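You operate a simulated robot arm through the tools that you are given. There is no shell and no other tool. Be economical: measure what you need, move in short steps, check, and stop when the job is done.

You run a simulated robot arm. Do the job below in one go: nothing can be reset, and whatever is moved stays where it is left.

## Task
Put the rubber pad on the wooden packing table away on the rear strip of the coater top. Push the bench drawer shut. Take the blue wiping pad and leave it on top of the black butyl block on the shelf under the high cabinet. Put two of the black wheels from the shelf under the high cabinet on the ledge behind the coater. Stack the clipboard labelled "done" from the middle shelf under the air panel on top of the clipboard labelled "hold". Fetch the orange wheel block and set it on the roller side of the sample table. Stack the small carton that says "keys" from the top of the frame bench on top of the small carton that says "plugs". Any order will do. Set down upright: orange wheel block.

It is judged by the outcome, as a careful person would: the job done as asked, and still so three seconds after it is handed in. It fails if anything else is knocked over, pushed out of place, dropped, spilled or broken.

## Robot
A 7-joint arm with a vacuum gripper on a trunk, on a base that drives. Base frame: it is fixed to the floor where the robot stands at the start and does not move with it; the origin is under the middle of the robot, x ahead of it, y to its left, z up; the surface under the hand at the start is at about z = 800. Units: mm, degrees, N and s.
With the tool pointing down near the work surface it reaches from about 100 to 800 mm from the robot's upright axis, wherever it stands. Its first joint turns from -166.0 to 166.0 degrees. Places, roughly: bench drawer [0, 2300, 700]; black butyl block [2000, 5250, 1000]; black wheel (5x5x2 cm) [1800, 5400, 1000]; blue wiping pad (6x5x4 cm) [1700, 5600, 1000]; clipboard [1750, 6750, 1000]; ledge behind the coater (15x104 cm) [-2760, 4400, 280]; orange wheel block (6x5x7 cm) [200, -6200, 900]; rear strip of the coater top [-2500, 3900, 900]; roller side of the sample table [-3400, -7700, 800]; rubber pad (5x5x2 cm) [500, 0, 800]; small carton [250, -7250, 1000]. Payload 1.88 kg.
Tool frame: the origin (TCP) lies in the middle of the cups' lips, and z points out of the cups. The gripper has 1 cup of 32 mm across, covering 32 by 32 mm (tool x, y); the bellows give 14 mm. With the vacuum on, a cup seals on a smooth face that it is pressed against (1 to 4 N); it does not hold porous or soft things. The pull reaches 41 N.
Orientation is that of the tool frame in the base frame, as a unit quaternion [w, x, y, z]. With the cups facing straight down, the tool's x points along the base's -x, its y along +y and its z along -z.

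## Interface
- The arm moves only by the tool move_arm. Its argument "commands" is a list of rows, each a list of 6 numbers: the shift along the base's x, y, z in mm, then the turn, a rotation vector about the base's x, y, z in degrees. In form: [[x, y, z, ax, ay, az], ...]. A call has 1 to 12 rows; each row is the pose to reach, as a shift and turn from the pose commanded when the call began. "vac" is the vacuum: 1 switches it on, 0 off, set as the call begins (left out, the last holds). A row lasts 0.2 s, in which the tool goes at most 50 mm and 8.6 degrees; a call with a longer step from one row to the next is refused whole, and so is a gripper value outside its range. Where a pose cannot be reached the arm comes as near as it can. A force on the tool above 40 N (or 10 N above the force at the start of the call, whichever is more), or a blocked arm, ends the call early, and 0.2 s more pass. The pull builds up within a second once a cup has sealed. Time passes only in rows, and 0.2 s behind the last, so rows that repeat a pose give it time. The reply holds the time, the measured pose of the TCP, the force on the tool along the base axes and the pull of the vacuum, in the units named above and with some noise, with the torque about the TCP (base axes, N m) and any sound that the robot's microphone picked up.
- Cameras (640 x 400 px; columns grow to the right, rows downward): "scene" is now at [24.9, 151.2, 1427.1]; the picture's right is [-0.14, -0.99, 0.00], its down [-0.62, 0.09, -0.78] and it looks along [0.77, -0.11, -0.63] (base axes); focal length 274 px, centre (320, 200). "wrist" rides on the gripper at [82, 14, -216] in the tool frame; the picture's right is [-0.17, 0.99, 0.00], its down [-0.91, -0.15, -0.37] and it looks along [-0.37, -0.06, 0.93] (tool axes); focal length 243 px, centre (320, 200). There is no depth. A picture from a camera that has moved, and an enlarged one, comes with that camera's place and axes in the base frame and with its lens.
- camera(camera): a new picture of that camera. The clock stands still meanwhile.
- lift_body(by): slides the trunk up (or, below 0, down) by that many mm; the arm and the scene camera ride with it, the base frame stays. It gives what a move gives, with no picture.
- base_move(legs): drives the robot by 1 to 6 legs, each [ahead, left, turn to the left] in mm, mm and degrees, along the robot's own axes; the way and the turn of a leg run together, so that a leg with both is an arc; at most 1500 mm and 180 degrees a leg. The arm and the cameras ride along, it lands a little off, and it stops where it bumps. It gives what a move gives.
- turn_head(pan, tilt): turns the head with the scene camera to pan (to the left, within 155 degrees either way) and tilt (down, from -29 to 69), counted from straight ahead of the robot. It gives what a move gives.
- zoom(camera, box): a new picture of the part [left, top, right, bottom] of that camera's present view, enlarged. The clock stands still meanwhile.
- hand_in(): hands the job in; it is judged then, once.

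Go step by step. Nothing tells you exact positions but the pictures and the camera data: compare them with the known pose of the tool, close in by small moves and look again before you grip or let go. The budget is 217 turns and 210 pictures, counting those below and the enlarged ones. Unless the task says otherwise, let go and move clear before handing in, and close with one line.

The tools are called as a command line: name --pt "numbers of a row" for each row, then --argument value for the rest, lists and objects as JSON in quotes. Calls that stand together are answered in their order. move_arm: Moves the arm, as the interface text tells. Its arguments: {"type":"object","properties":{"commands":{"type":"array"},"vac":{"type":"number"}},"required":["commands"]} The other tools are called the same way: lift_body (by) slides the trunk up or down; base_move (legs) drives the base; turn_head (pan, tilt) turns the head that bears the scene camera; camera (camera) takes a picture; zoom (camera, box) takes an enlarged picture of a part of a camera's view; hand_in () hands the job in.

At the start:

```text
time: 0.0
tool_pos: [555.1, 101.3, 1008.8]
orientation: [0.0, 0.0, 1.0, 0.0]
contact_force: [0.3, 1.2, 0.9]
ft_torque: [-0.02, 0.03, 0.02]
pull: 0.0
trunk travel left (down, up): [-375.0, 215.0]
robot x, y, heading: [-0.6, 1.2, -0.2]
head pan, tilt: [-8.2, 38.7]
```

scene: 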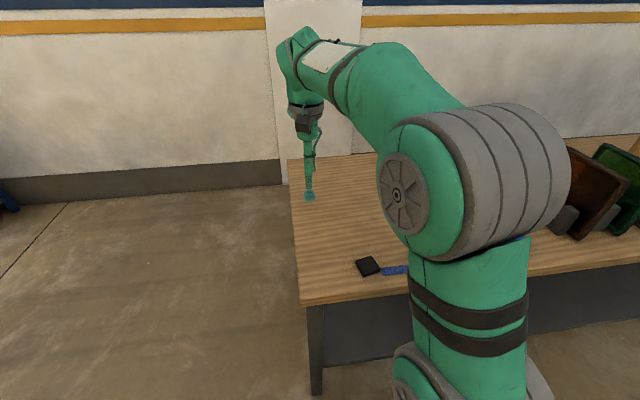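
wrist: 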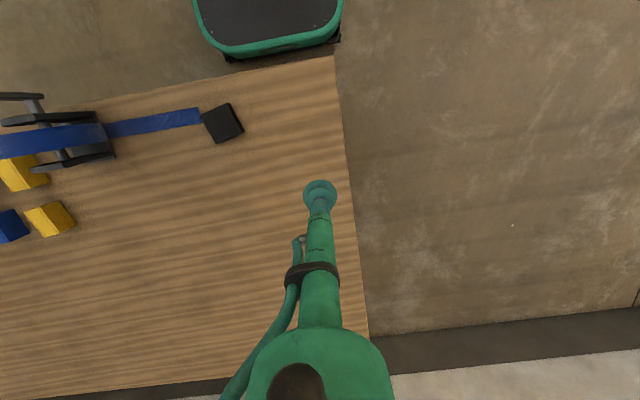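

I see the black rubber pad at about [475, -44] with a blue strip next to it. I'll zoom in for a closer look before gripping.

zoom --camera "wrist" --box '[0, 60, 320, 260]'

zoom --camera "scene" --box '[280, 220, 440, 320]'

```text
2.00 times, centred on (160, 160) of wrist
camera zoom: at [473.3, 114.8, 1225.6], right [0.17, 0.99, 0.0], down [0.91, -0.15, 0.37], along [0.37, -0.06, -0.93], focal length 485 px, centre (640, 280)
```

zoom: 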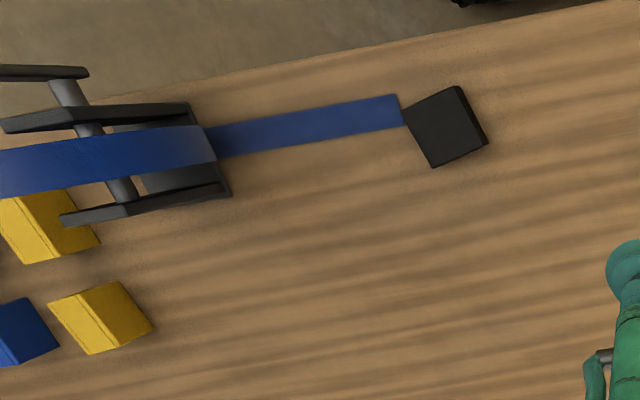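

```text
4.00 times, centred on (360, 270) of scene
camera zoom: at [24.9, 151.2, 1427.1], right [-0.14, -0.99, 0.0], down [-0.62, 0.09, -0.78], along [0.77, -0.11, -0.63], focal length 1098 px, centre (160, -80)
```

zoom: 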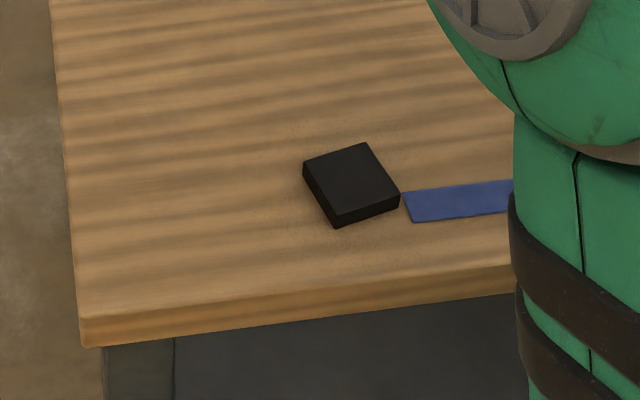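

The pad is free of the tape, with its top centre near [477, -46]. I'll move above it and start the descent.

move_arm --pt "-16 -30 -25 0 0 0" --pt "-32 -60 -55 0 0 0" --pt "-48 -90 -85 0 0 0" --pt "-64 -120 -115 0 0 0" --pt "-78 -147 -145 0 0 0" --pt "-78 -147 -160 0 0 0" --pt "-78 -147 -160 0 0 0" --vac 0

camera --camera "wrist"

camera --camera "scene"

```text
time: 1.6
tool_pos: [477.3, -48.1, 850.1]
orientation: [0.0, 0.0, 1.0, 0.0]
contact_force: [-0.2, 0.4, -0.4]
ft_torque: [-0.06, -0.02, -0.03]
pull: 0.1
trunk travel left (down, up): [-375.0, 215.0]
robot x, y, heading: [-1.9, 1.9, -0.1]
head pan, tilt: [-8.2, 38.7]
```

```text
205 pictures are left
camera wrist: at [394.9, -34.3, 1067.3], right [0.17, 0.99, 0.0], down [0.91, -0.15, 0.37], along [0.37, -0.06, -0.93], focal length 243 px, centre (320, 200)
```

wrist: 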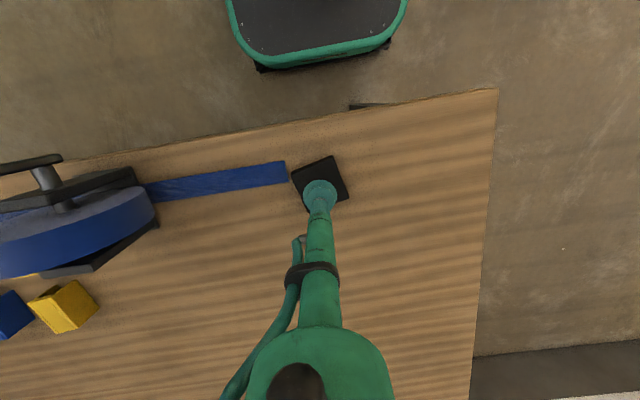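

```text
204 pictures are left
camera scene: at [24.9, 151.2, 1427.1], right [-0.14, -0.99, 0.0], down [-0.62, 0.09, -0.78], along [0.77, -0.11, -0.63], focal length 274 px, centre (320, 200)
```

scene: 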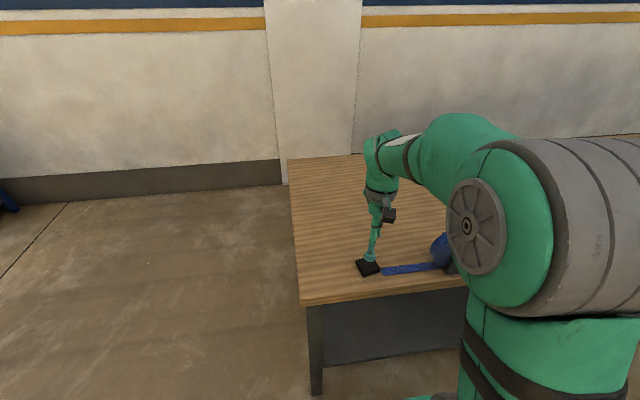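

The cup is above the pad. I'll lower it with the vacuum on.

move_arm --pt "-2 2 -15 0 0 0" --pt "-2 2 -25 0 0 0" --pt "-2 2 -29 0 0 0" --pt "-2 2 -32 0 0 0" --pt "-2 2 -32 0 0 0" --vac 1

```text
time: 2.8
tool_pos: [474.7, -42.2, 817.1]
orientation: [0.0, 0.0, 1.0, 0.0]
contact_force: [-0.2, 0.3, 0.5]
ft_torque: [-0.01, 0.01, 0.02]
pull: 40.5
trunk travel left (down, up): [-375.0, 215.0]
robot x, y, heading: [4.1, -0.8, -0.1]
head pan, tilt: [-8.2, 38.7]
```

Sealed. I'll lift it and look around.

move_arm --pt "0 0 20 0 0 0" --pt "0 0 60 0 0 0" --pt "0 0 110 0 0 0" --pt "0 0 160 0 0 0" --pt "0 0 200 0 0 0" --pt "-40 0 220 0 0 0" --pt "-80 0 230 0 0 0" --pt "-120 0 230 0 0 0"

turn_head --pan 60 --tilt 10

camera --camera "scene"

turn_head --pan 130 --tilt 10

camera --camera "scene"

camera --camera "wrist"

```text
time: 4.6
tool_pos: [354.9, -43.5, 1047.6]
orientation: [-0.001, 0.0, 1.0, -0.001]
contact_force: [0.9, 0.4, -0.1]
ft_torque: [0.01, 0.0, 0.04]
pull: 40.7
trunk travel left (down, up): [-375.0, 215.0]
robot x, y, heading: [-3.1, 2.6, 0.1]
head pan, tilt: [-8.2, 38.7]
```

```text
time: 6.0
tool_pos: [354.9, -42.6, 1047.7]
orientation: [0.0, 0.0, 1.0, 0.0]
contact_force: [-0.4, -0.1, -0.5]
ft_torque: [0.01, 0.02, -0.03]
pull: 41.0
trunk travel left (down, up): [-375.0, 215.0]
robot x, y, heading: [-1.3, 1.4, -0.1]
head pan, tilt: [60.0, 10.0]
```

```text
203 pictures are left
camera scene: at [-13.7, 243.9, 1472.9], right [0.87, -0.5, 0.0], down [-0.09, -0.15, -0.98], along [0.49, 0.85, -0.17], focal length 274 px, centre (320, 200)
```

scene: 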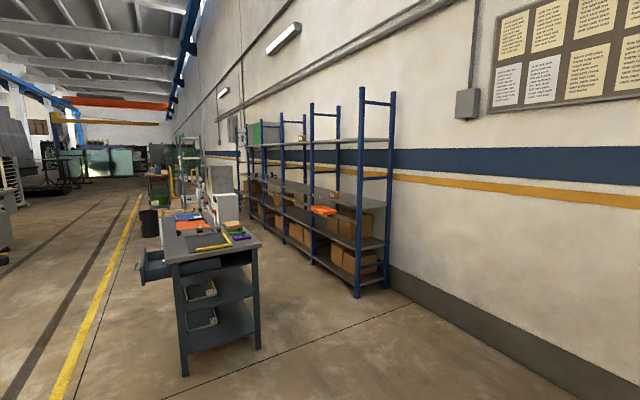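

```text
time: 7.4
tool_pos: [356.6, -43.0, 1046.5]
orientation: [0.0, -0.001, 1.0, 0.0]
contact_force: [-0.1, 0.5, -0.6]
ft_torque: [-0.01, 0.0, -0.04]
pull: 40.5
trunk travel left (down, up): [-375.0, 215.0]
robot x, y, heading: [1.9, 0.1, 0.2]
head pan, tilt: [130.0, 10.0]
```

```text
202 pictures are left
camera scene: at [-119.9, 234.7, 1472.9], right [0.77, 0.64, 0.0], down [0.11, -0.13, -0.98], along [-0.63, 0.75, -0.17], focal length 274 px, centre (320, 200)
```

scene: 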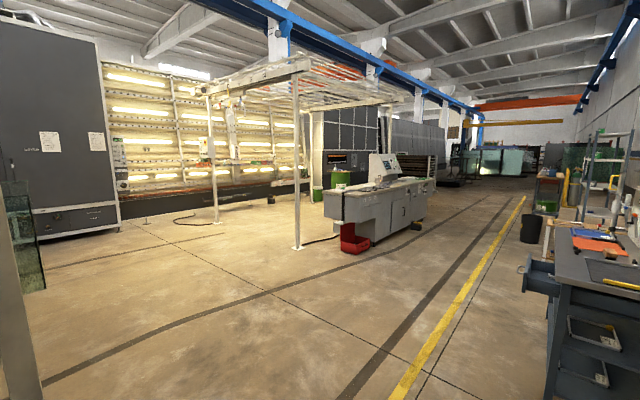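

```text
201 pictures are left
camera wrist: at [274.3, -29.9, 1263.8], right [0.17, 0.99, 0.0], down [0.91, -0.15, 0.37], along [0.37, -0.06, -0.93], focal length 243 px, centre (320, 200)
```

wrist: 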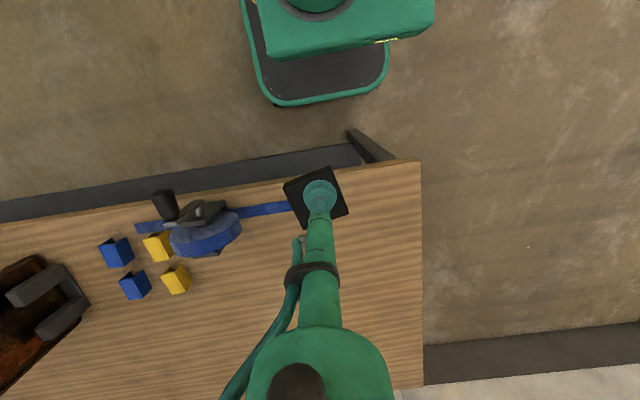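

The pad is held. The bench with its open drawer stands at y≈2300, and the coater is further on in the aisle. I'll drive towards the coater and look.

base_move --legs '[[0, 0, 90], [1450, 650, 0], [1450, 650, 0]]'

turn_head --pan 45 --tilt 25

camera --camera "scene"

turn_head --pan -50 --tilt 10

camera --camera "scene"

```text
refused: leg 2 is longer than a leg can be; nothing moved
```

```text
time: 9.0
tool_pos: [356.7, -43.0, 1047.8]
orientation: [0.001, -0.001, 1.0, 0.0]
contact_force: [0.8, 0.1, -0.1]
ft_torque: [0.01, 0.0, 0.0]
pull: 40.6
trunk travel left (down, up): [-375.0, 215.0]
robot x, y, heading: [4.0, -1.1, -0.1]
head pan, tilt: [45.0, 25.0]
```

```text
200 pictures are left
camera scene: at [4.9, 228.6, 1448.6], right [0.71, -0.71, 0.0], down [-0.3, -0.3, -0.91], along [0.64, 0.64, -0.42], focal length 274 px, centre (320, 200)
```

scene: 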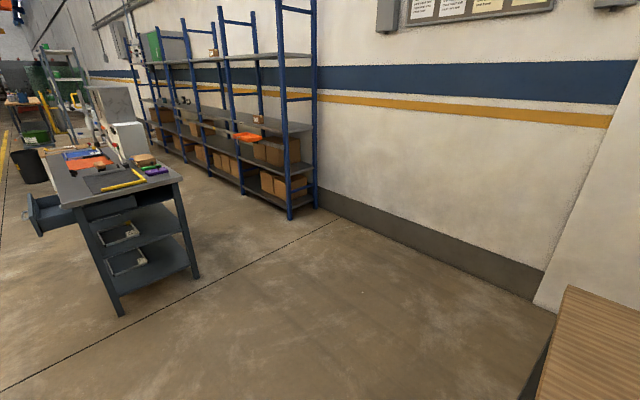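

```text
time: 10.7
tool_pos: [355.6, -42.9, 1047.2]
orientation: [0.0, 0.001, 1.0, 0.0]
contact_force: [-0.1, -0.3, 0.4]
ft_torque: [0.01, -0.01, 0.04]
pull: 40.8
trunk travel left (down, up): [-375.0, 215.0]
robot x, y, heading: [-2.2, -0.2, -0.2]
head pan, tilt: [-50.0, 10.0]
```

```text
199 pictures are left
camera scene: at [-0.4, 92.3, 1472.9], right [-0.77, -0.64, 0.0], down [-0.11, 0.13, -0.98], along [0.63, -0.75, -0.17], focal length 274 px, centre (320, 200)
```

scene: 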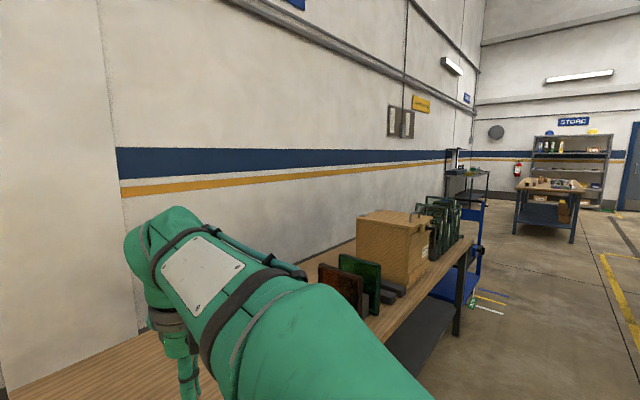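

A leg can be no longer than 1500 mm in total, so I'll split the drive into shorter legs.

base_move --legs '[[0, 0, 90], [1000, 500, 0], [1000, 500, 0], [1000, 400, 0]]'

turn_head --pan 45 --tilt 25

camera --camera "scene"

turn_head --pan -50 --tilt 10

camera --camera "scene"

```text
time: 30.7
tool_pos: [-1311.8, 3390.6, 1046.7]
orientation: [0.0, -0.707, 0.708, 0.0]
contact_force: [0.2, -1.0, -0.4]
ft_torque: [0.03, 0.02, 0.0]
pull: 40.8
trunk travel left (down, up): [-375.0, 215.0]
robot x, y, heading: [-1354.3, 3031.4, 90.1]
head pan, tilt: [-50.0, 10.0]
```

```text
time: 32.4
tool_pos: [-1311.4, 3390.1, 1047.4]
orientation: [0.0, -0.707, 0.707, 0.0]
contact_force: [-0.6, 0.0, -0.2]
ft_torque: [0.02, -0.01, -0.04]
pull: 40.3
trunk travel left (down, up): [-375.0, 215.0]
robot x, y, heading: [-1357.0, 3029.2, 90.1]
head pan, tilt: [45.0, 25.0]
```

```text
198 pictures are left
camera scene: at [-1583.2, 3038.8, 1448.6], right [0.71, 0.71, 0.0], down [0.3, -0.3, -0.91], along [-0.64, 0.64, -0.42], focal length 274 px, centre (320, 200)
```

scene: 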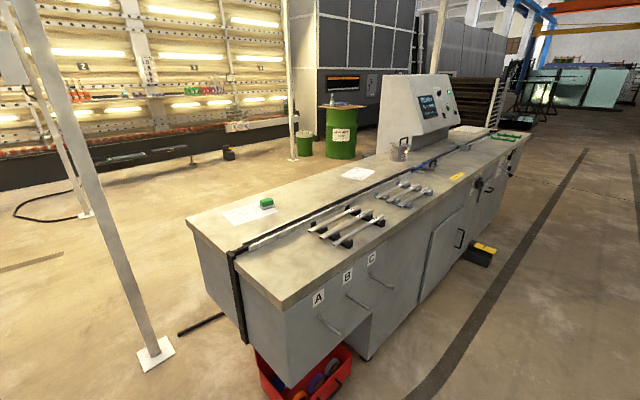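

```text
time: 34.1
tool_pos: [-1311.4, 3389.9, 1047.3]
orientation: [0.0, -0.706, 0.708, 0.0]
contact_force: [-0.1, -0.4, -0.2]
ft_torque: [-0.02, -0.01, 0.02]
pull: 41.0
trunk travel left (down, up): [-375.0, 215.0]
robot x, y, heading: [-1352.8, 3037.1, 89.8]
head pan, tilt: [-50.0, 10.0]
```

```text
197 pictures are left
camera scene: at [-1446.9, 3033.5, 1472.9], right [0.64, -0.77, 0.0], down [-0.13, -0.11, -0.98], along [0.75, 0.63, -0.17], focal length 274 px, centre (320, 200)
```

scene: 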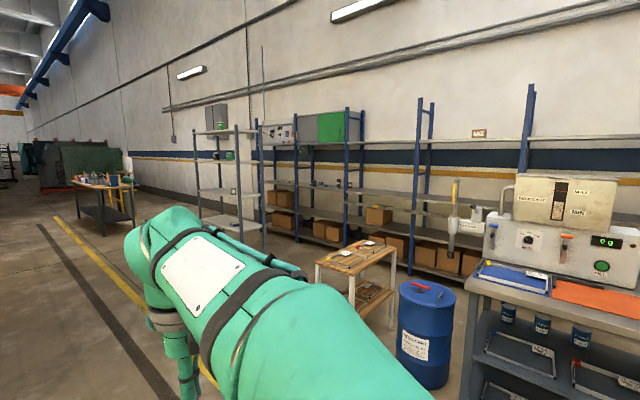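

The rear strip runs behind the black seam, x≈-2650…-2330, and is free near y≈3950 between the sponge and the white paper. I'll pull up beside the coater and reach over to the left.

base_move --legs '[[870, 0, 0], [0, 340, 0]]'

turn_head --pan 80 --tilt 40

camera --camera "scene"

```text
time: 40.6
tool_pos: [-1645.8, 4268.4, 1046.2]
orientation: [0.0, -0.705, 0.709, 0.0]
contact_force: [0.0, -0.3, -0.2]
ft_torque: [-0.01, 0.01, -0.01]
pull: 40.7
trunk travel left (down, up): [-375.0, 215.0]
robot x, y, heading: [-1686.4, 3912.2, 89.7]
head pan, tilt: [-50.0, 10.0]
```

```text
time: 42.7
tool_pos: [-1647.4, 4268.8, 1047.1]
orientation: [0.0, -0.706, 0.709, 0.0]
contact_force: [0.5, -0.7, -1.0]
ft_torque: [0.0, 0.0, -0.01]
pull: 41.0
trunk travel left (down, up): [-375.0, 215.0]
robot x, y, heading: [-1695.3, 3914.7, 89.9]
head pan, tilt: [80.0, 40.0]
```

```text
196 pictures are left
camera scene: at [-1939.3, 3868.6, 1425.2], right [0.18, 0.98, 0.0], down [0.63, -0.12, -0.77], along [-0.75, 0.14, -0.64], focal length 274 px, centre (320, 200)
```

scene: 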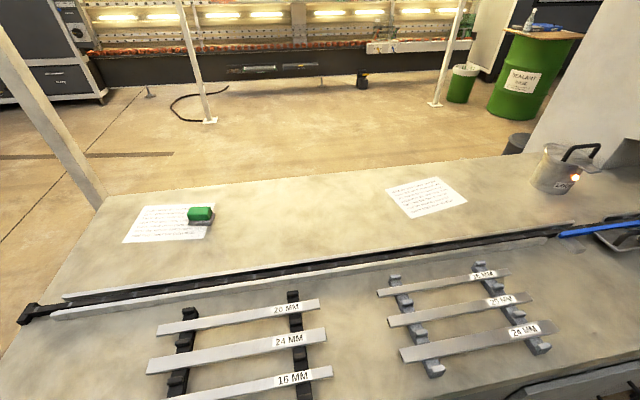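

The free spot near [-2425, 3925] is clear. I'll swing the arm round to the left in an arc first.

move_arm --pt "-46.8 2.6 0 0 0 7.5" --pt "-93.5 -1 0 0 0 15" --pt "-139.4 -10.6 0 0 0 22.5" --pt "-183.7 -26.2 0 0 0 30" --pt "-225.5 -47.3 0 0 0 37.5" --pt "-264.3 -73.8 0 0 0 45" --pt "-299.2 -105.1 0 0 0 52.5" --pt "-329.8 -140.7 0 0 0 60" --pt "-355.4 -180 0 0 0 67.5" --pt "-375.7 -222.2 0 0 0 75" --pt "-390.3 -266.8 0 0 0 82.5" --pt "-399 -312.9 0 0 0 90"

```text
time: 45.3
tool_pos: [-2046.6, 3954.0, 1046.7]
orientation: [0.001, 1.0, -0.002, 0.0]
contact_force: [0.4, -0.1, -0.5]
ft_torque: [-0.05, 0.01, -0.01]
pull: 40.4
trunk travel left (down, up): [-375.0, 215.0]
robot x, y, heading: [-1693.1, 3911.7, 89.9]
head pan, tilt: [80.0, 40.0]
```

Now I'll extend over the strip.

move_arm --pt "-45 -3 0 0 0 0" --pt "-90 -7 0 0 0 0" --pt "-135 -10 -5 0 0 0" --pt "-180 -14 -15 0 0 0" --pt "-225 -17 -25 0 0 0" --pt "-270 -20 -35 0 0 0" --pt "-315 -24 -45 0 0 0" --pt "-350 -27 -60 0 0 0" --pt "-380 -30 -75 0 0 0" --pt "-380 -30 -75 0 0 0"

camera --camera "scene"

camera --camera "wrist"

```text
time: 47.5
tool_pos: [-2394.8, 3926.6, 967.7]
orientation: [0.001, 1.0, -0.002, -0.003]
contact_force: [0.1, 0.1, 1.0]
ft_torque: [-0.04, 0.17, 0.03]
pull: 40.6
out of reach, approached as far as the arm can: row 8, 9, 10
trunk travel left (down, up): [-375.0, 215.0]
robot x, y, heading: [-1690.0, 3913.7, 89.6]
head pan, tilt: [80.0, 40.0]
```

```text
195 pictures are left
camera scene: at [-1936.9, 3868.7, 1426.0], right [0.18, 0.98, 0.0], down [0.63, -0.12, -0.77], along [-0.75, 0.14, -0.64], focal length 274 px, centre (320, 200)
```

scene: 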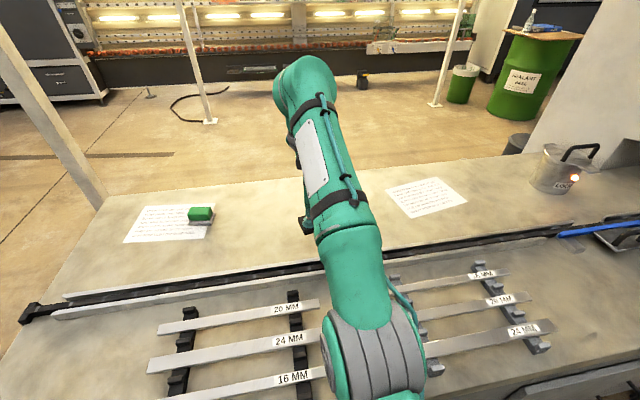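

```text
194 pictures are left
camera wrist: at [-2311.3, 3911.7, 1184.7], right [-0.17, -0.99, 0.0], down [-0.91, 0.16, 0.38], along [-0.38, 0.06, -0.92], focal length 243 px, centre (320, 200)
```

wrist: 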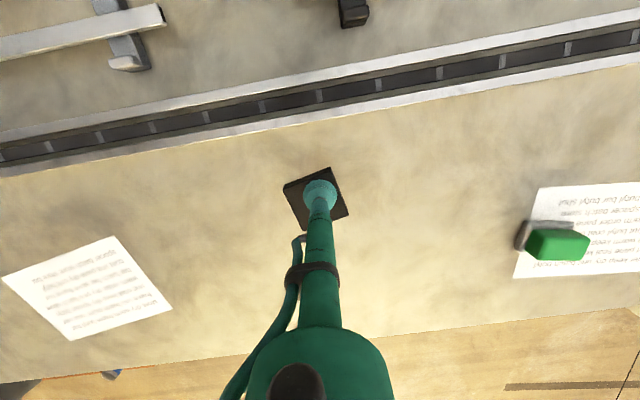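

The arm is at its reach limit, with the pad over the strip about 35 mm clear of the rail. I'll lower the trunk so that the arm works lower, then check.

lift_body --by -30

zoom --camera "wrist" --box '[220, 100, 420, 225]'

```text
time: 48.2
tool_pos: [-2396.2, 3926.7, 934.2]
orientation: [-0.001, 1.0, -0.002, 0.0]
contact_force: [-0.2, 0.0, 0.0]
ft_torque: [0.02, 0.01, 0.01]
pull: 40.1
trunk travel left (down, up): [-345.0, 245.0]
robot x, y, heading: [-1692.4, 3914.0, 89.6]
head pan, tilt: [80.0, 40.0]
```

```text
3.20 times, centred on (320, 162) of wrist
camera zoom: at [-2314.1, 3911.7, 1151.1], right [-0.17, -0.99, 0.0], down [-0.91, 0.16, 0.37], along [-0.37, 0.06, -0.93], focal length 776 px, centre (320, 320)
```

zoom: 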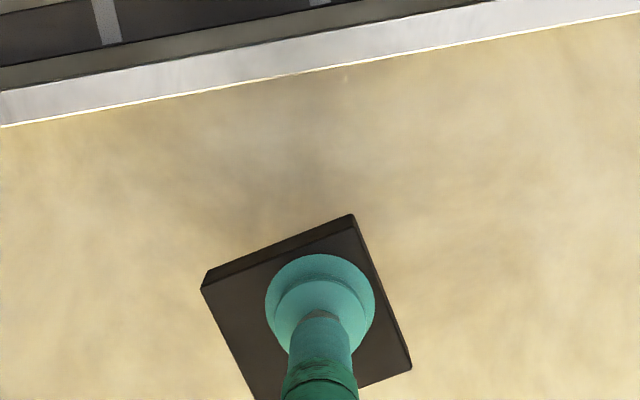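

Clear of the rail. I'll go down in small trunk steps.

lift_body --by -8

lift_body --by -4

```text
time: 48.8
tool_pos: [-2395.6, 3926.5, 927.0]
orientation: [0.001, 1.0, -0.003, 0.0]
contact_force: [0.2, 1.3, 0.4]
ft_torque: [0.0, -0.03, 0.0]
pull: 41.0
trunk travel left (down, up): [-337.0, 253.0]
robot x, y, heading: [-1689.7, 3910.4, 89.7]
head pan, tilt: [80.0, 40.0]
```

```text
time: 49.4
tool_pos: [-2395.5, 3926.3, 922.0]
orientation: [0.0, 1.0, -0.002, 0.0]
contact_force: [-0.9, 0.1, -0.3]
ft_torque: [0.01, 0.04, 0.06]
pull: 40.8
trunk travel left (down, up): [-333.0, 257.0]
robot x, y, heading: [-1689.3, 3912.9, 89.3]
head pan, tilt: [80.0, 40.0]
```

lift_body --by -4

lift_body --by -3

zoom --camera "wrist" --box '[220, 100, 420, 225]'

```text
time: 49.9
tool_pos: [-2396.3, 3926.6, 917.9]
orientation: [0.0, 1.0, -0.003, 0.0]
contact_force: [0.2, -0.9, -0.6]
ft_torque: [0.01, 0.0, 0.02]
pull: 40.7
trunk travel left (down, up): [-329.0, 261.0]
robot x, y, heading: [-1693.7, 3909.0, 89.6]
head pan, tilt: [80.0, 40.0]
```

```text
time: 50.4
tool_pos: [-2396.8, 3926.9, 916.8]
orientation: [0.0, 1.0, -0.002, 0.0]
contact_force: [-0.1, 0.6, 2.6]
ft_torque: [0.02, 0.02, -0.02]
pull: 40.9
trunk travel left (down, up): [-326.0, 264.0]
robot x, y, heading: [-1691.1, 3917.9, 89.7]
head pan, tilt: [80.0, 40.0]
```

```text
3.20 times, centred on (320, 162) of wrist
camera zoom: at [-2313.9, 3911.7, 1132.7], right [-0.17, -0.99, 0.0], down [-0.91, 0.16, 0.38], along [-0.37, 0.06, -0.93], focal length 776 px, centre (320, 320)
```

zoom: 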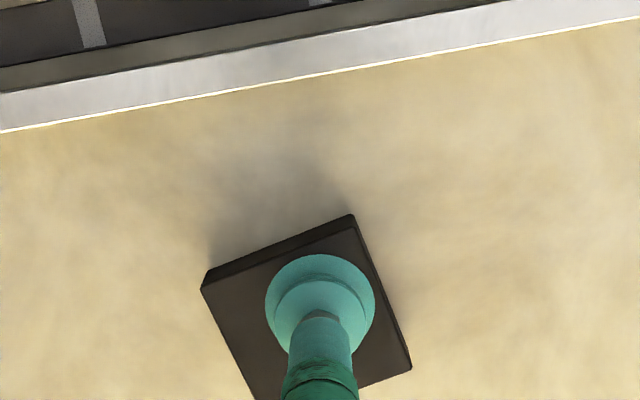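

The pad has touched down at 2.6 N. I'll release it.

move_arm --pt "0 0 0 0 0 0" --pt "0 0 0 0 0 0" --pt "0 0 0 0 0 0" --pt "0 0 0 0 0 0" --vac 0

lift_body --by 60

camera --camera "wrist"

```text
time: 51.4
tool_pos: [-2396.9, 3926.1, 916.8]
orientation: [0.0, 1.0, -0.003, 0.0]
contact_force: [0.2, -0.8, 0.8]
ft_torque: [0.02, 0.02, 0.02]
pull: 0.0
trunk travel left (down, up): [-326.0, 264.0]
robot x, y, heading: [-1690.6, 3914.0, 89.6]
head pan, tilt: [80.0, 40.0]
```

```text
time: 52.4
tool_pos: [-2396.8, 3927.2, 975.5]
orientation: [0.0, 1.0, -0.003, 0.0]
contact_force: [0.4, 0.3, 0.2]
ft_torque: [-0.01, -0.02, 0.0]
pull: 0.1
trunk travel left (down, up): [-386.0, 204.0]
robot x, y, heading: [-1688.8, 3911.0, 89.5]
head pan, tilt: [80.0, 40.0]
```

```text
191 pictures are left
camera wrist: at [-2314.5, 3911.7, 1191.8], right [-0.17, -0.99, 0.0], down [-0.91, 0.16, 0.37], along [-0.37, 0.06, -0.93], focal length 243 px, centre (320, 200)
```

wrist: 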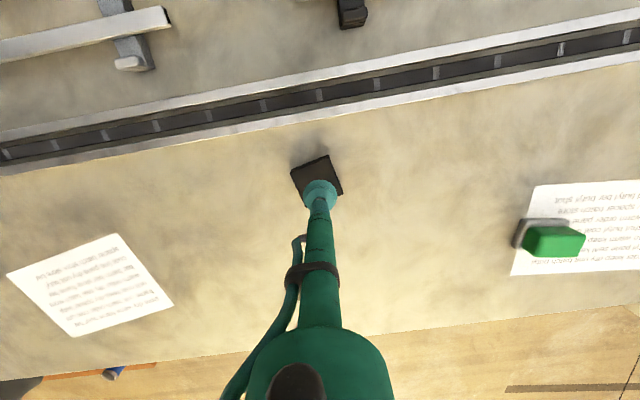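

The pad is down cleanly on the strip. Now I'll retract the arm and swing it back to the front.

move_arm --pt "20 0 15 0 0 0" --pt "65 3 25 0 0 0" --pt "110 7 35 0 0 0" --pt "155 10 45 0 0 0" --pt "200 14 55 0 0 0" --pt "245 17 65 0 0 0" --pt "290 20 70 0 0 0" --pt "335 24 70 0 0 0" --pt "381 29 70 0 0 0"

move_arm --pt "8.7 46.1 0 0 0 -7.5" --pt "23.3 90.7 0 0 0 -15" --pt "43.6 132.9 0 0 0 -22.5" --pt "69.2 172.2 0 0 0 -30" --pt "99.8 207.8 0 0 0 -37.5" --pt "134.7 239.1 0 0 0 -45" --pt "173.5 265.6 0 0 0 -52.5" --pt "215.3 286.7 0 0 0 -60" --pt "259.6 302.3 0 0 0 -67.5" --pt "305.5 311.9 0 0 0 -75" --pt "352.2 315.5 0 0 0 -82.5" --pt "399 312.9 0 0 0 -90"

base_move --legs '[[0, -300, 0], [-900, -300, -90]]'

turn_head --pan 0 --tilt 25

camera --camera "scene"

```text
time: 54.6
tool_pos: [-2027.8, 3955.4, 989.0]
orientation: [-0.005, 0.997, -0.002, 0.082]
contact_force: [-0.9, -0.3, 0.6]
ft_torque: [-0.02, -0.2, 0.0]
pull: 0.1
out of reach, approached as far as the arm can: row 1, 2
trunk travel left (down, up): [-386.0, 204.0]
robot x, y, heading: [-1689.1, 3915.2, 89.9]
head pan, tilt: [80.0, 40.0]
stopped in row 9: the arm was blocked; the commanded pose is now the measured one
```

```text
time: 57.2
tool_pos: [-1625.4, 4268.0, 992.7]
orientation: [-0.053, -0.703, 0.707, -0.058]
contact_force: [-0.6, 0.3, 0.1]
ft_torque: [0.0, 0.01, -0.02]
pull: 0.1
trunk travel left (down, up): [-386.0, 204.0]
robot x, y, heading: [-1688.1, 3912.3, 89.8]
head pan, tilt: [80.0, 40.0]
```

```text
time: 63.8
tool_pos: [-1435.8, 3077.4, 992.5]
orientation: [-0.079, 0.001, 0.997, -0.004]
contact_force: [0.3, 0.9, -0.5]
ft_torque: [-0.03, 0.0, -0.01]
pull: 0.2
trunk travel left (down, up): [-386.0, 204.0]
robot x, y, heading: [-1791.9, 3142.4, 0.0]
head pan, tilt: [80.0, 40.0]
cut short: leg 2
```

```text
time: 65.3
tool_pos: [-1435.1, 3076.7, 994.0]
orientation: [-0.078, 0.001, 0.997, -0.005]
contact_force: [0.1, -0.8, 0.7]
ft_torque: [0.01, -0.02, 0.0]
pull: 0.1
trunk travel left (down, up): [-386.0, 204.0]
robot x, y, heading: [-1793.6, 3144.6, -0.0]
head pan, tilt: [0.0, 25.0]
```

```text
190 pictures are left
camera scene: at [-1757.4, 3305.0, 1459.5], right [0.0, -1.0, 0.0], down [-0.42, 0.0, -0.91], along [0.91, 0.0, -0.42], focal length 274 px, centre (320, 200)
```

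scene: 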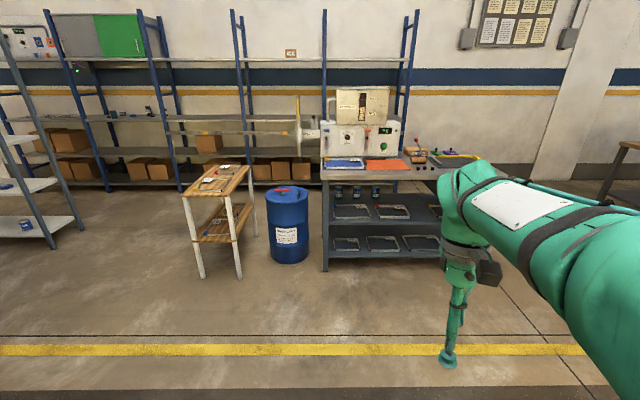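

The second leg was cut short, so the rear may have touched something. I'll look behind me.

turn_head --pan 130 --tilt 45

camera --camera "scene"

turn_head --pan -40 --tilt 25

camera --camera "scene"

```text
time: 67.5
tool_pos: [-1435.9, 3077.2, 991.1]
orientation: [-0.079, 0.001, 0.997, -0.005]
contact_force: [-0.5, -0.4, 0.1]
ft_torque: [-0.03, -0.03, 0.0]
pull: 0.2
trunk travel left (down, up): [-386.0, 204.0]
robot x, y, heading: [-1790.4, 3142.6, 0.0]
head pan, tilt: [130.0, 45.0]
```

```text
189 pictures are left
camera scene: at [-1901.6, 3367.8, 1429.0], right [0.77, 0.64, 0.0], down [0.45, -0.54, -0.71], along [-0.45, 0.54, -0.71], focal length 274 px, centre (320, 200)
```

scene: 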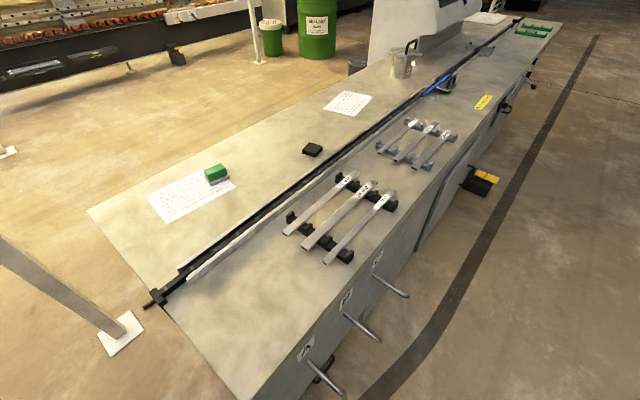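

```text
time: 70.0
tool_pos: [-1435.6, 3076.5, 993.5]
orientation: [-0.079, 0.001, 0.997, -0.004]
contact_force: [-0.2, 1.0, 0.1]
ft_torque: [0.0, 0.01, 0.01]
pull: 0.0
trunk travel left (down, up): [-386.0, 204.0]
robot x, y, heading: [-1794.0, 3138.8, -0.2]
head pan, tilt: [-40.0, 25.0]
```

```text
188 pictures are left
camera scene: at [-1779.1, 3245.8, 1459.6], right [-0.65, -0.76, 0.0], down [-0.32, 0.27, -0.91], along [0.69, -0.58, -0.42], focal length 274 px, centre (320, 200)
```

scene: 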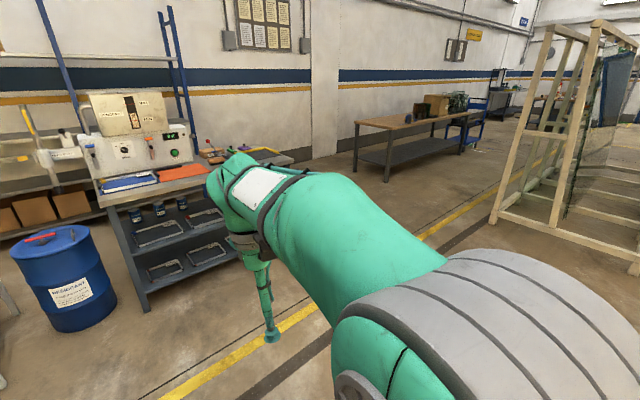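

The coater and its things look undisturbed; the base probably just touched the coater's foot. I'll move off towards the drawer and look back at the bin.

base_move --legs '[[400, 0, 0], [300, -850, 0]]'

turn_head --pan 130 --tilt 20

camera --camera "scene"

turn_head --pan 10 --tilt 35

camera --camera "scene"

```text
time: 76.9
tool_pos: [-740.0, 2209.1, 992.6]
orientation: [-0.079, 0.006, 0.997, -0.004]
contact_force: [-1.2, -0.3, 0.2]
ft_torque: [-0.05, 0.0, 0.0]
pull: 0.1
trunk travel left (down, up): [-386.0, 204.0]
robot x, y, heading: [-1095.3, 2276.6, -0.8]
head pan, tilt: [-40.0, 25.0]
```

```text
time: 79.5
tool_pos: [-740.4, 2208.0, 992.7]
orientation: [-0.079, 0.007, 0.997, -0.003]
contact_force: [0.8, 0.5, -0.7]
ft_torque: [0.03, 0.01, -0.03]
pull: 0.1
trunk travel left (down, up): [-386.0, 204.0]
robot x, y, heading: [-1095.8, 2280.7, -1.0]
head pan, tilt: [130.0, 20.0]
```

```text
187 pictures are left
camera scene: at [-1210.6, 2512.9, 1467.6], right [0.77, 0.63, 0.0], down [0.22, -0.27, -0.94], along [-0.59, 0.73, -0.34], focal length 274 px, centre (320, 200)
```

scene: 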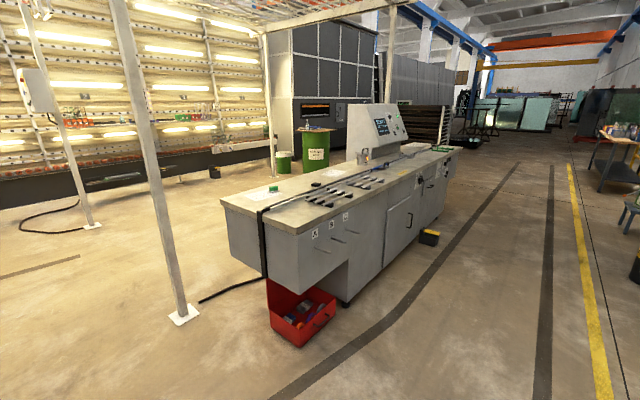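

```text
time: 81.5
tool_pos: [-739.8, 2208.5, 992.6]
orientation: [-0.079, 0.006, 0.997, -0.004]
contact_force: [-0.5, -0.3, 0.7]
ft_torque: [0.0, -0.03, -0.01]
pull: 0.0
trunk travel left (down, up): [-386.0, 204.0]
robot x, y, heading: [-1095.5, 2276.9, -0.4]
head pan, tilt: [10.0, 35.0]
```

```text
186 pictures are left
camera scene: at [-1064.8, 2454.9, 1443.8], right [0.16, -0.99, 0.0], down [-0.57, -0.09, -0.82], along [0.81, 0.13, -0.57], focal length 274 px, centre (320, 200)
```

scene: 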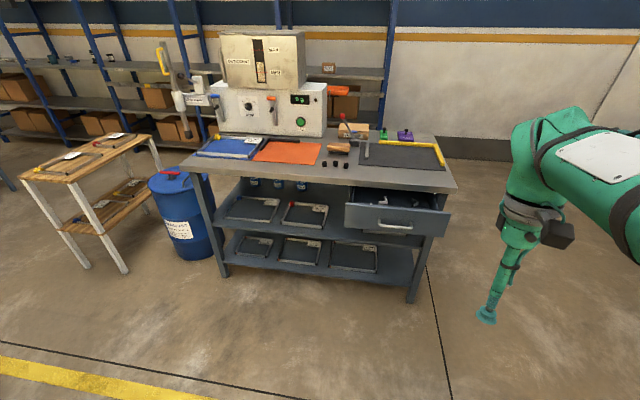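

The bin hasn't shifted. Now I'll look closely at the drawer.

zoom --camera "scene" --box '[320, 160, 480, 260]'

```text
4.00 times, centred on (400, 210) of scene
camera zoom: at [-1064.8, 2454.9, 1443.8], right [0.16, -0.99, 0.0], down [-0.57, -0.09, -0.82], along [0.81, 0.13, -0.57], focal length 1098 px, centre (0, 160)
```

zoom: 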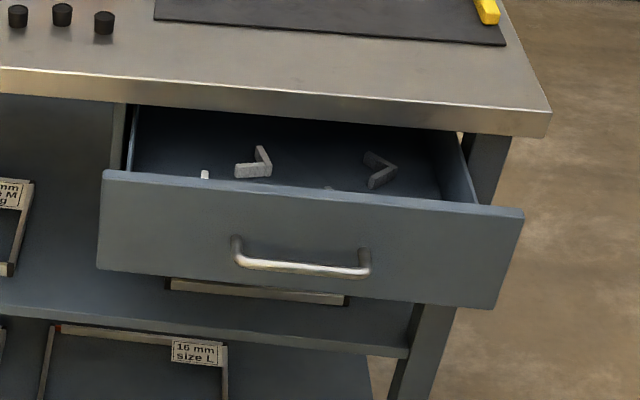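

The drawer face is at x≈-90, y 2075…2495, with its handle at z≈670. I'll turn the tool to point along +x so that the cup can push the face above the handle.

move_arm --pt "20 0 0 0 -8.25 0" --pt "40 0 0 0 -16.5 0" --pt "60 0 0 0 -24.75 0" --pt "80 0 0 0 -33 0" --pt "100 0 0 0 -41.25 0" --pt "120 0 0 0 -49.5 0" --pt "140 0 0 0 -57.75 0" --pt "160 0 0 0 -66 0" --pt "180 0 0 0 -74.25 0" --pt "200 0 0 0 -82.5 0" --pt "220 0 0 0 -90.75 0" --pt "240 0 0 0 -99 0"

```text
time: 83.2
tool_pos: [-586.8, 2228.6, 917.0]
orientation: [0.358, -0.006, 0.933, 0.031]
contact_force: [0.3, 0.1, 0.1]
ft_torque: [-0.04, -0.01, 0.0]
pull: 0.0
trunk travel left (down, up): [-386.0, 204.0]
robot x, y, heading: [-1097.4, 2277.3, -0.5]
head pan, tilt: [10.0, 35.0]
stopped in row 8: the arm was blocked; the commanded pose is now the measured one
```

The wrist blocked at 42°. I'll extend further and lower before turning more.

move_arm --pt "40 0 -10 0 0 0" --pt "80 0 -20 0 0 0" --pt "120 0 -30 0 0 0" --pt "160 0 -40 0 -5 0" --pt "200 0 -50 0 -11 0" --pt "230 0 -60 0 -17 0" --pt "260 0 -70 0 -24 0" --pt "280 0 -80 0 -31 0" --pt "300 0 -90 0 -38 0" --pt "310 0 -100 0 -45 0"

camera --camera "scene"

```text
time: 85.4
tool_pos: [-259.0, 2202.9, 843.3]
orientation: [0.679, -0.02, 0.732, 0.044]
contact_force: [0.0, -0.4, 0.3]
ft_torque: [0.0, 0.06, -0.03]
pull: 0.1
out of reach, approached as far as the arm can: row 9, 10
trunk travel left (down, up): [-386.0, 204.0]
robot x, y, heading: [-1093.2, 2277.5, -0.8]
head pan, tilt: [10.0, 35.0]
```

```text
184 pictures are left
camera scene: at [-1065.2, 2455.1, 1443.9], right [0.16, -0.99, 0.0], down [-0.57, -0.09, -0.82], along [0.81, 0.13, -0.57], focal length 274 px, centre (320, 200)
```

scene: 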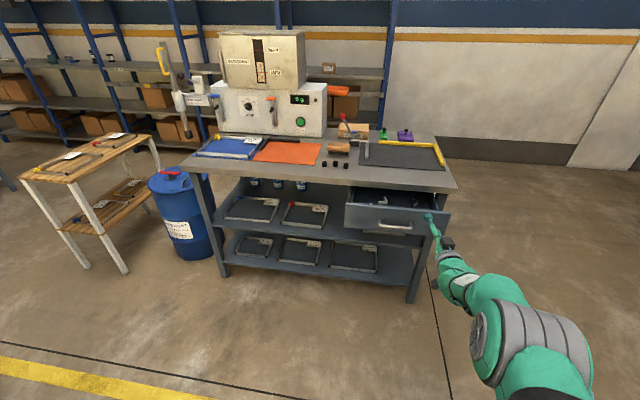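

The tool is now horizontal. I'll lower the trunk to drawer height, centre on the drawer, and draw the arm back a bit to leave push stroke.

base_move --legs '[[0, 85, 0]]'

lift_body --by -125

move_arm --pt "-40 0 0 0 0 0" --pt "-80 0 0 0 0 0" --pt "-120 0 0 0 0 0" --pt "-160 0 0 0 0 0" --pt "-200 0 0 0 0 0"

camera --camera "scene"

camera --camera "wrist"

```text
time: 86.5
tool_pos: [-258.1, 2285.2, 842.5]
orientation: [0.679, -0.019, 0.733, 0.042]
contact_force: [0.0, -0.7, -0.2]
ft_torque: [0.03, -0.03, 0.04]
pull: 0.0
trunk travel left (down, up): [-386.0, 204.0]
robot x, y, heading: [-1093.2, 2358.5, -0.8]
head pan, tilt: [10.0, 35.0]
```

```text
time: 88.0
tool_pos: [-258.0, 2284.3, 716.7]
orientation: [0.679, -0.02, 0.732, 0.042]
contact_force: [0.3, 0.3, 0.2]
ft_torque: [0.01, 0.01, -0.01]
pull: 0.0
trunk travel left (down, up): [-261.0, 329.0]
robot x, y, heading: [-1090.5, 2362.2, -1.0]
head pan, tilt: [10.0, 35.0]
```

```text
time: 89.4
tool_pos: [-476.5, 2289.6, 638.7]
orientation: [0.602, 0.004, 0.794, 0.087]
contact_force: [0.8, -0.4, -0.2]
ft_torque: [0.06, 0.03, 0.02]
pull: 0.0
out of reach, approached as far as the arm can: row 1, 2, 3, 4, 5
trunk travel left (down, up): [-261.0, 329.0]
robot x, y, heading: [-1090.5, 2362.8, -1.0]
head pan, tilt: [10.0, 35.0]
stopped in row 5: the arm was blocked; the commanded pose is now the measured one
```

```text
183 pictures are left
camera scene: at [-1057.6, 2533.3, 1322.1], right [0.16, -0.99, -0.01], down [-0.57, -0.09, -0.82], along [0.81, 0.13, -0.58], focal length 274 px, centre (320, 200)
```

scene: 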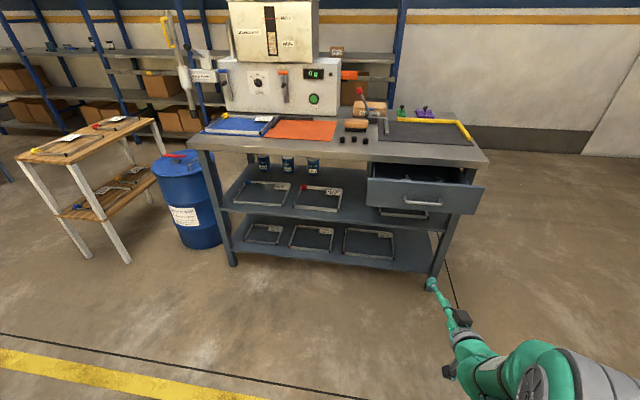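

```text
182 pictures are left
camera wrist: at [-707.1, 2282.7, 619.1], right [-0.05, 0.95, 0.3], down [-0.09, -0.3, 0.95], along [0.99, 0.02, 0.1], focal length 243 px, centre (320, 200)
```

wrist: 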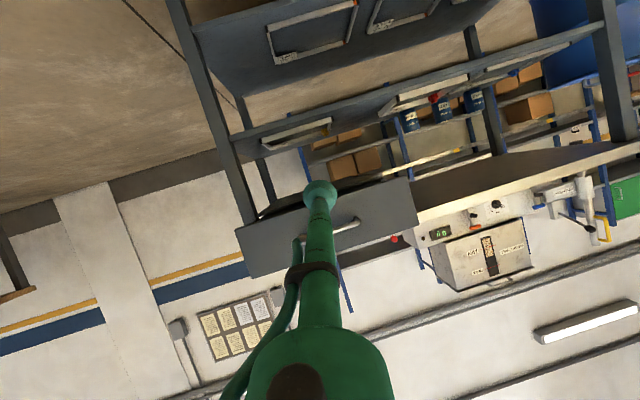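

The tool is 16° off level here. A lower shoulder should help, so I'll lower the trunk and raise the tool with the arm while levelling it.

lift_body --by -180

move_arm --pt "0 0 40 0 0 0" --pt "0 0 80 0 0 0" --pt "0 0 120 0 -2 0" --pt "0 0 160 0 -5 0" --pt "0 0 200 0 -8 0" --pt "0 0 230 0 -11 0" --pt "0 0 250 0 -14 0" --pt "0 0 258 0 -16 0" --pt "0 0 258 0 -16 0"

camera --camera "wrist"

```text
time: 91.4
tool_pos: [-475.2, 2291.3, 456.8]
orientation: [0.602, 0.003, 0.794, 0.084]
contact_force: [0.4, -0.3, 0.7]
ft_torque: [0.02, 0.0, -0.01]
pull: 0.0
trunk travel left (down, up): [-81.0, 509.0]
robot x, y, heading: [-1092.4, 2360.5, -0.9]
head pan, tilt: [10.0, 35.0]
```

```text
time: 92.2
tool_pos: [-493.0, 2297.9, 467.0]
orientation: [0.545, 0.029, 0.83, 0.11]
contact_force: [-0.9, -0.1, 0.4]
ft_torque: [0.02, 0.02, 0.0]
pull: 0.0
trunk travel left (down, up): [-81.0, 509.0]
robot x, y, heading: [-1094.2, 2360.3, -0.9]
head pan, tilt: [10.0, 35.0]
stopped in row 3: the arm was blocked; the commanded pose is now the measured one
```

```text
181 pictures are left
camera wrist: at [-724.1, 2292.2, 479.8], right [0.0, 0.93, 0.36], down [0.04, -0.36, 0.93], along [1.0, 0.02, -0.03], focal length 243 px, centre (320, 200)
```

wrist: 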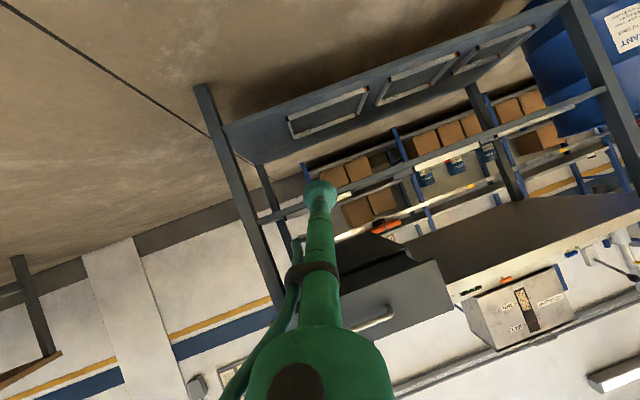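

Wrist limit again. I'll loosen the pitch, extend out, then level it.

move_arm --pt "15 0 10 0 5 0" --pt "35 0 30 0 10 0" --pt "60 0 60 0 15 0" --pt "85 0 90 0 15 0" --pt "110 0 120 0 15 0" --pt "135 0 150 0 10 0" --pt "160 0 180 0 5 0" --pt "180 0 205 0 0 0" --pt "200 0 230 0 -6 0" --pt "210 0 245 0 -13 0" --pt "215 0 250 0 -20 0" --pt "215 0 250 0 -23 0"

camera --camera "wrist"

camera --camera "scene"

```text
time: 94.8
tool_pos: [-277.6, 2297.2, 730.7]
orientation: [0.707, 0.005, 0.699, 0.112]
contact_force: [0.2, 0.3, -0.2]
ft_torque: [-0.03, 0.0, 0.0]
pull: 0.0
trunk travel left (down, up): [-81.0, 509.0]
robot x, y, heading: [-1094.1, 2363.6, -1.1]
head pan, tilt: [10.0, 35.0]
```

```text
180 pictures are left
camera wrist: at [-494.1, 2291.5, 647.1], right [-0.15, 0.93, 0.33], down [-0.35, -0.36, 0.87], along [0.93, 0.02, 0.38], focal length 243 px, centre (320, 200)
```

wrist: 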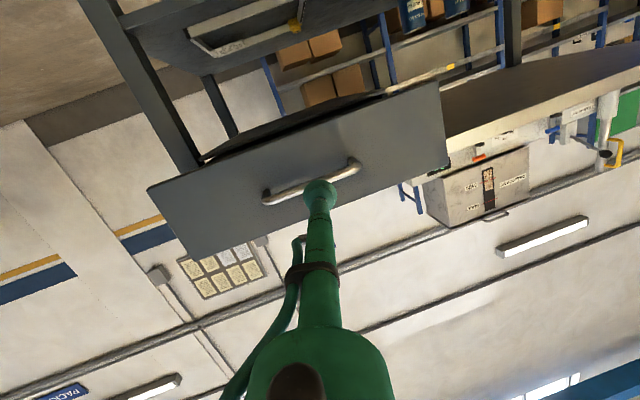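

```text
179 pictures are left
camera scene: at [-1063.1, 2538.6, 1138.8], right [0.16, -0.99, 0.0], down [-0.57, -0.09, -0.82], along [0.81, 0.13, -0.57], focal length 274 px, centre (320, 200)
```

scene: 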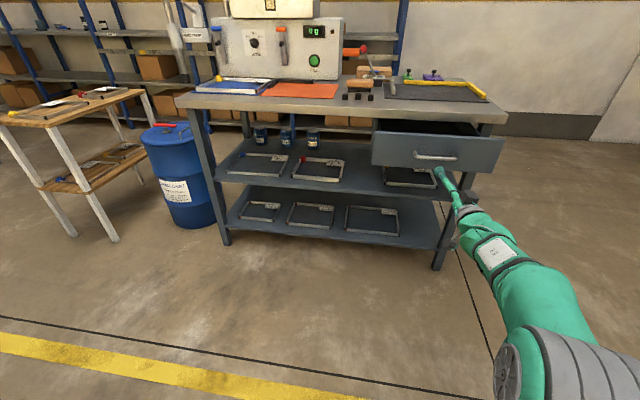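

Triangulating two views puts the handle at x≈-214, z≈755, the face at x≈-185 with z 690–820, and the bench edge at x≈-22. I'll push below the handle at z≈714, using the base in small steps.

lift_body --by -17

base_move --legs '[[65, 0, 0]]'

camera --camera "wrist"

zoom --camera "scene" --box '[360, 100, 520, 200]'

```text
time: 95.4
tool_pos: [-277.8, 2296.9, 713.0]
orientation: [0.706, 0.004, 0.699, 0.114]
contact_force: [0.3, -0.7, -0.6]
ft_torque: [0.01, 0.0, -0.02]
pull: 0.1
trunk travel left (down, up): [-64.0, 526.0]
robot x, y, heading: [-1092.5, 2362.3, -0.9]
head pan, tilt: [10.0, 35.0]
```

```text
time: 96.4
tool_pos: [-215.8, 2297.2, 713.0]
orientation: [0.706, 0.004, 0.699, 0.112]
contact_force: [-0.2, -0.2, 0.1]
ft_torque: [-0.02, 0.03, -0.03]
pull: 0.0
trunk travel left (down, up): [-64.0, 526.0]
robot x, y, heading: [-1029.5, 2360.7, -0.8]
head pan, tilt: [10.0, 35.0]
```

```text
178 pictures are left
camera wrist: at [-431.4, 2290.5, 630.1], right [-0.15, 0.93, 0.33], down [-0.34, -0.36, 0.87], along [0.93, 0.02, 0.37], focal length 243 px, centre (320, 200)
```

wrist: 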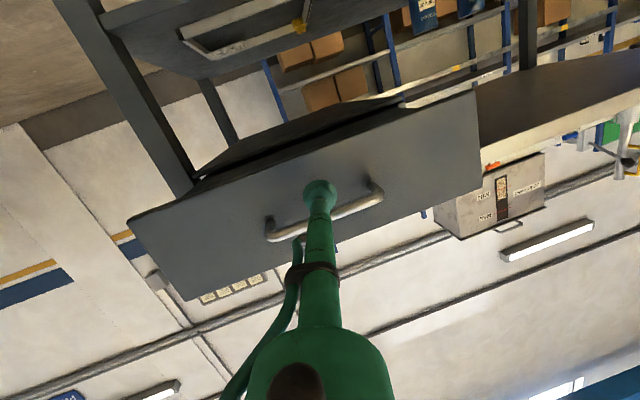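

```text
4.00 times, centred on (440, 150) of scene
camera zoom: at [-1000.1, 2537.6, 1121.8], right [0.16, -0.99, 0.0], down [-0.57, -0.09, -0.82], along [0.81, 0.13, -0.57], focal length 1098 px, centre (-160, 400)
```

zoom: 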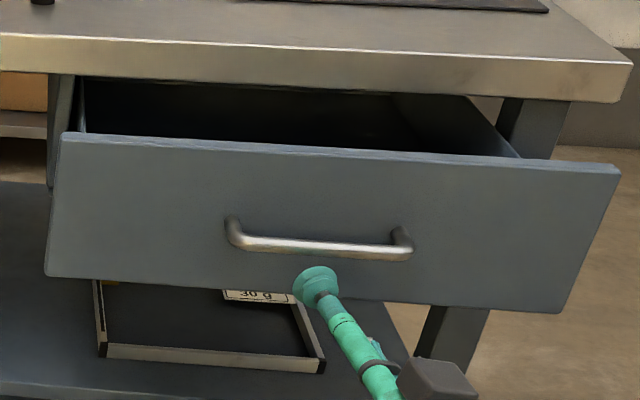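

The cup is positioned just below the handle, on the face. I'll push in steps.

base_move --legs '[[50, 0, 0]]'

base_move --legs '[[50, 0, 0]]'

zoom --camera "scene" --box '[360, 100, 520, 200]'

```text
time: 97.3
tool_pos: [-167.2, 2295.8, 712.0]
orientation: [0.706, 0.005, 0.7, 0.111]
contact_force: [0.7, 0.6, -0.8]
ft_torque: [0.02, -0.01, 0.04]
pull: 0.0
trunk travel left (down, up): [-64.0, 526.0]
robot x, y, heading: [-981.4, 2358.1, -0.9]
head pan, tilt: [10.0, 35.0]
```

```text
time: 98.2
tool_pos: [-116.0, 2294.2, 713.5]
orientation: [0.706, 0.006, 0.7, 0.111]
contact_force: [0.5, 0.5, 0.3]
ft_torque: [-0.01, -0.02, 0.03]
pull: 0.0
trunk travel left (down, up): [-64.0, 526.0]
robot x, y, heading: [-934.0, 2359.7, -0.9]
head pan, tilt: [10.0, 35.0]
```

```text
4.00 times, centred on (440, 150) of scene
camera zoom: at [-901.3, 2536.0, 1121.8], right [0.16, -0.99, 0.0], down [-0.57, -0.09, -0.82], along [0.81, 0.13, -0.57], focal length 1098 px, centre (-160, 400)
```

zoom: 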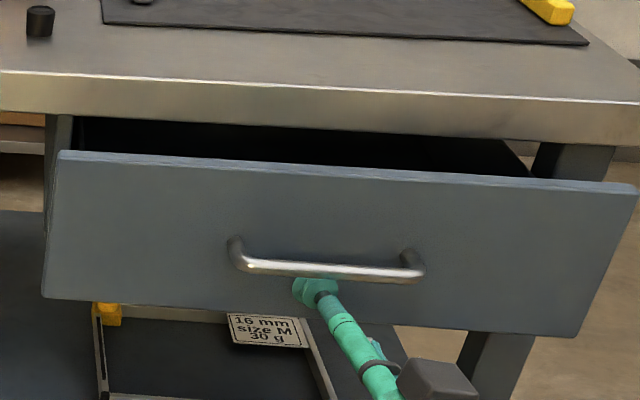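

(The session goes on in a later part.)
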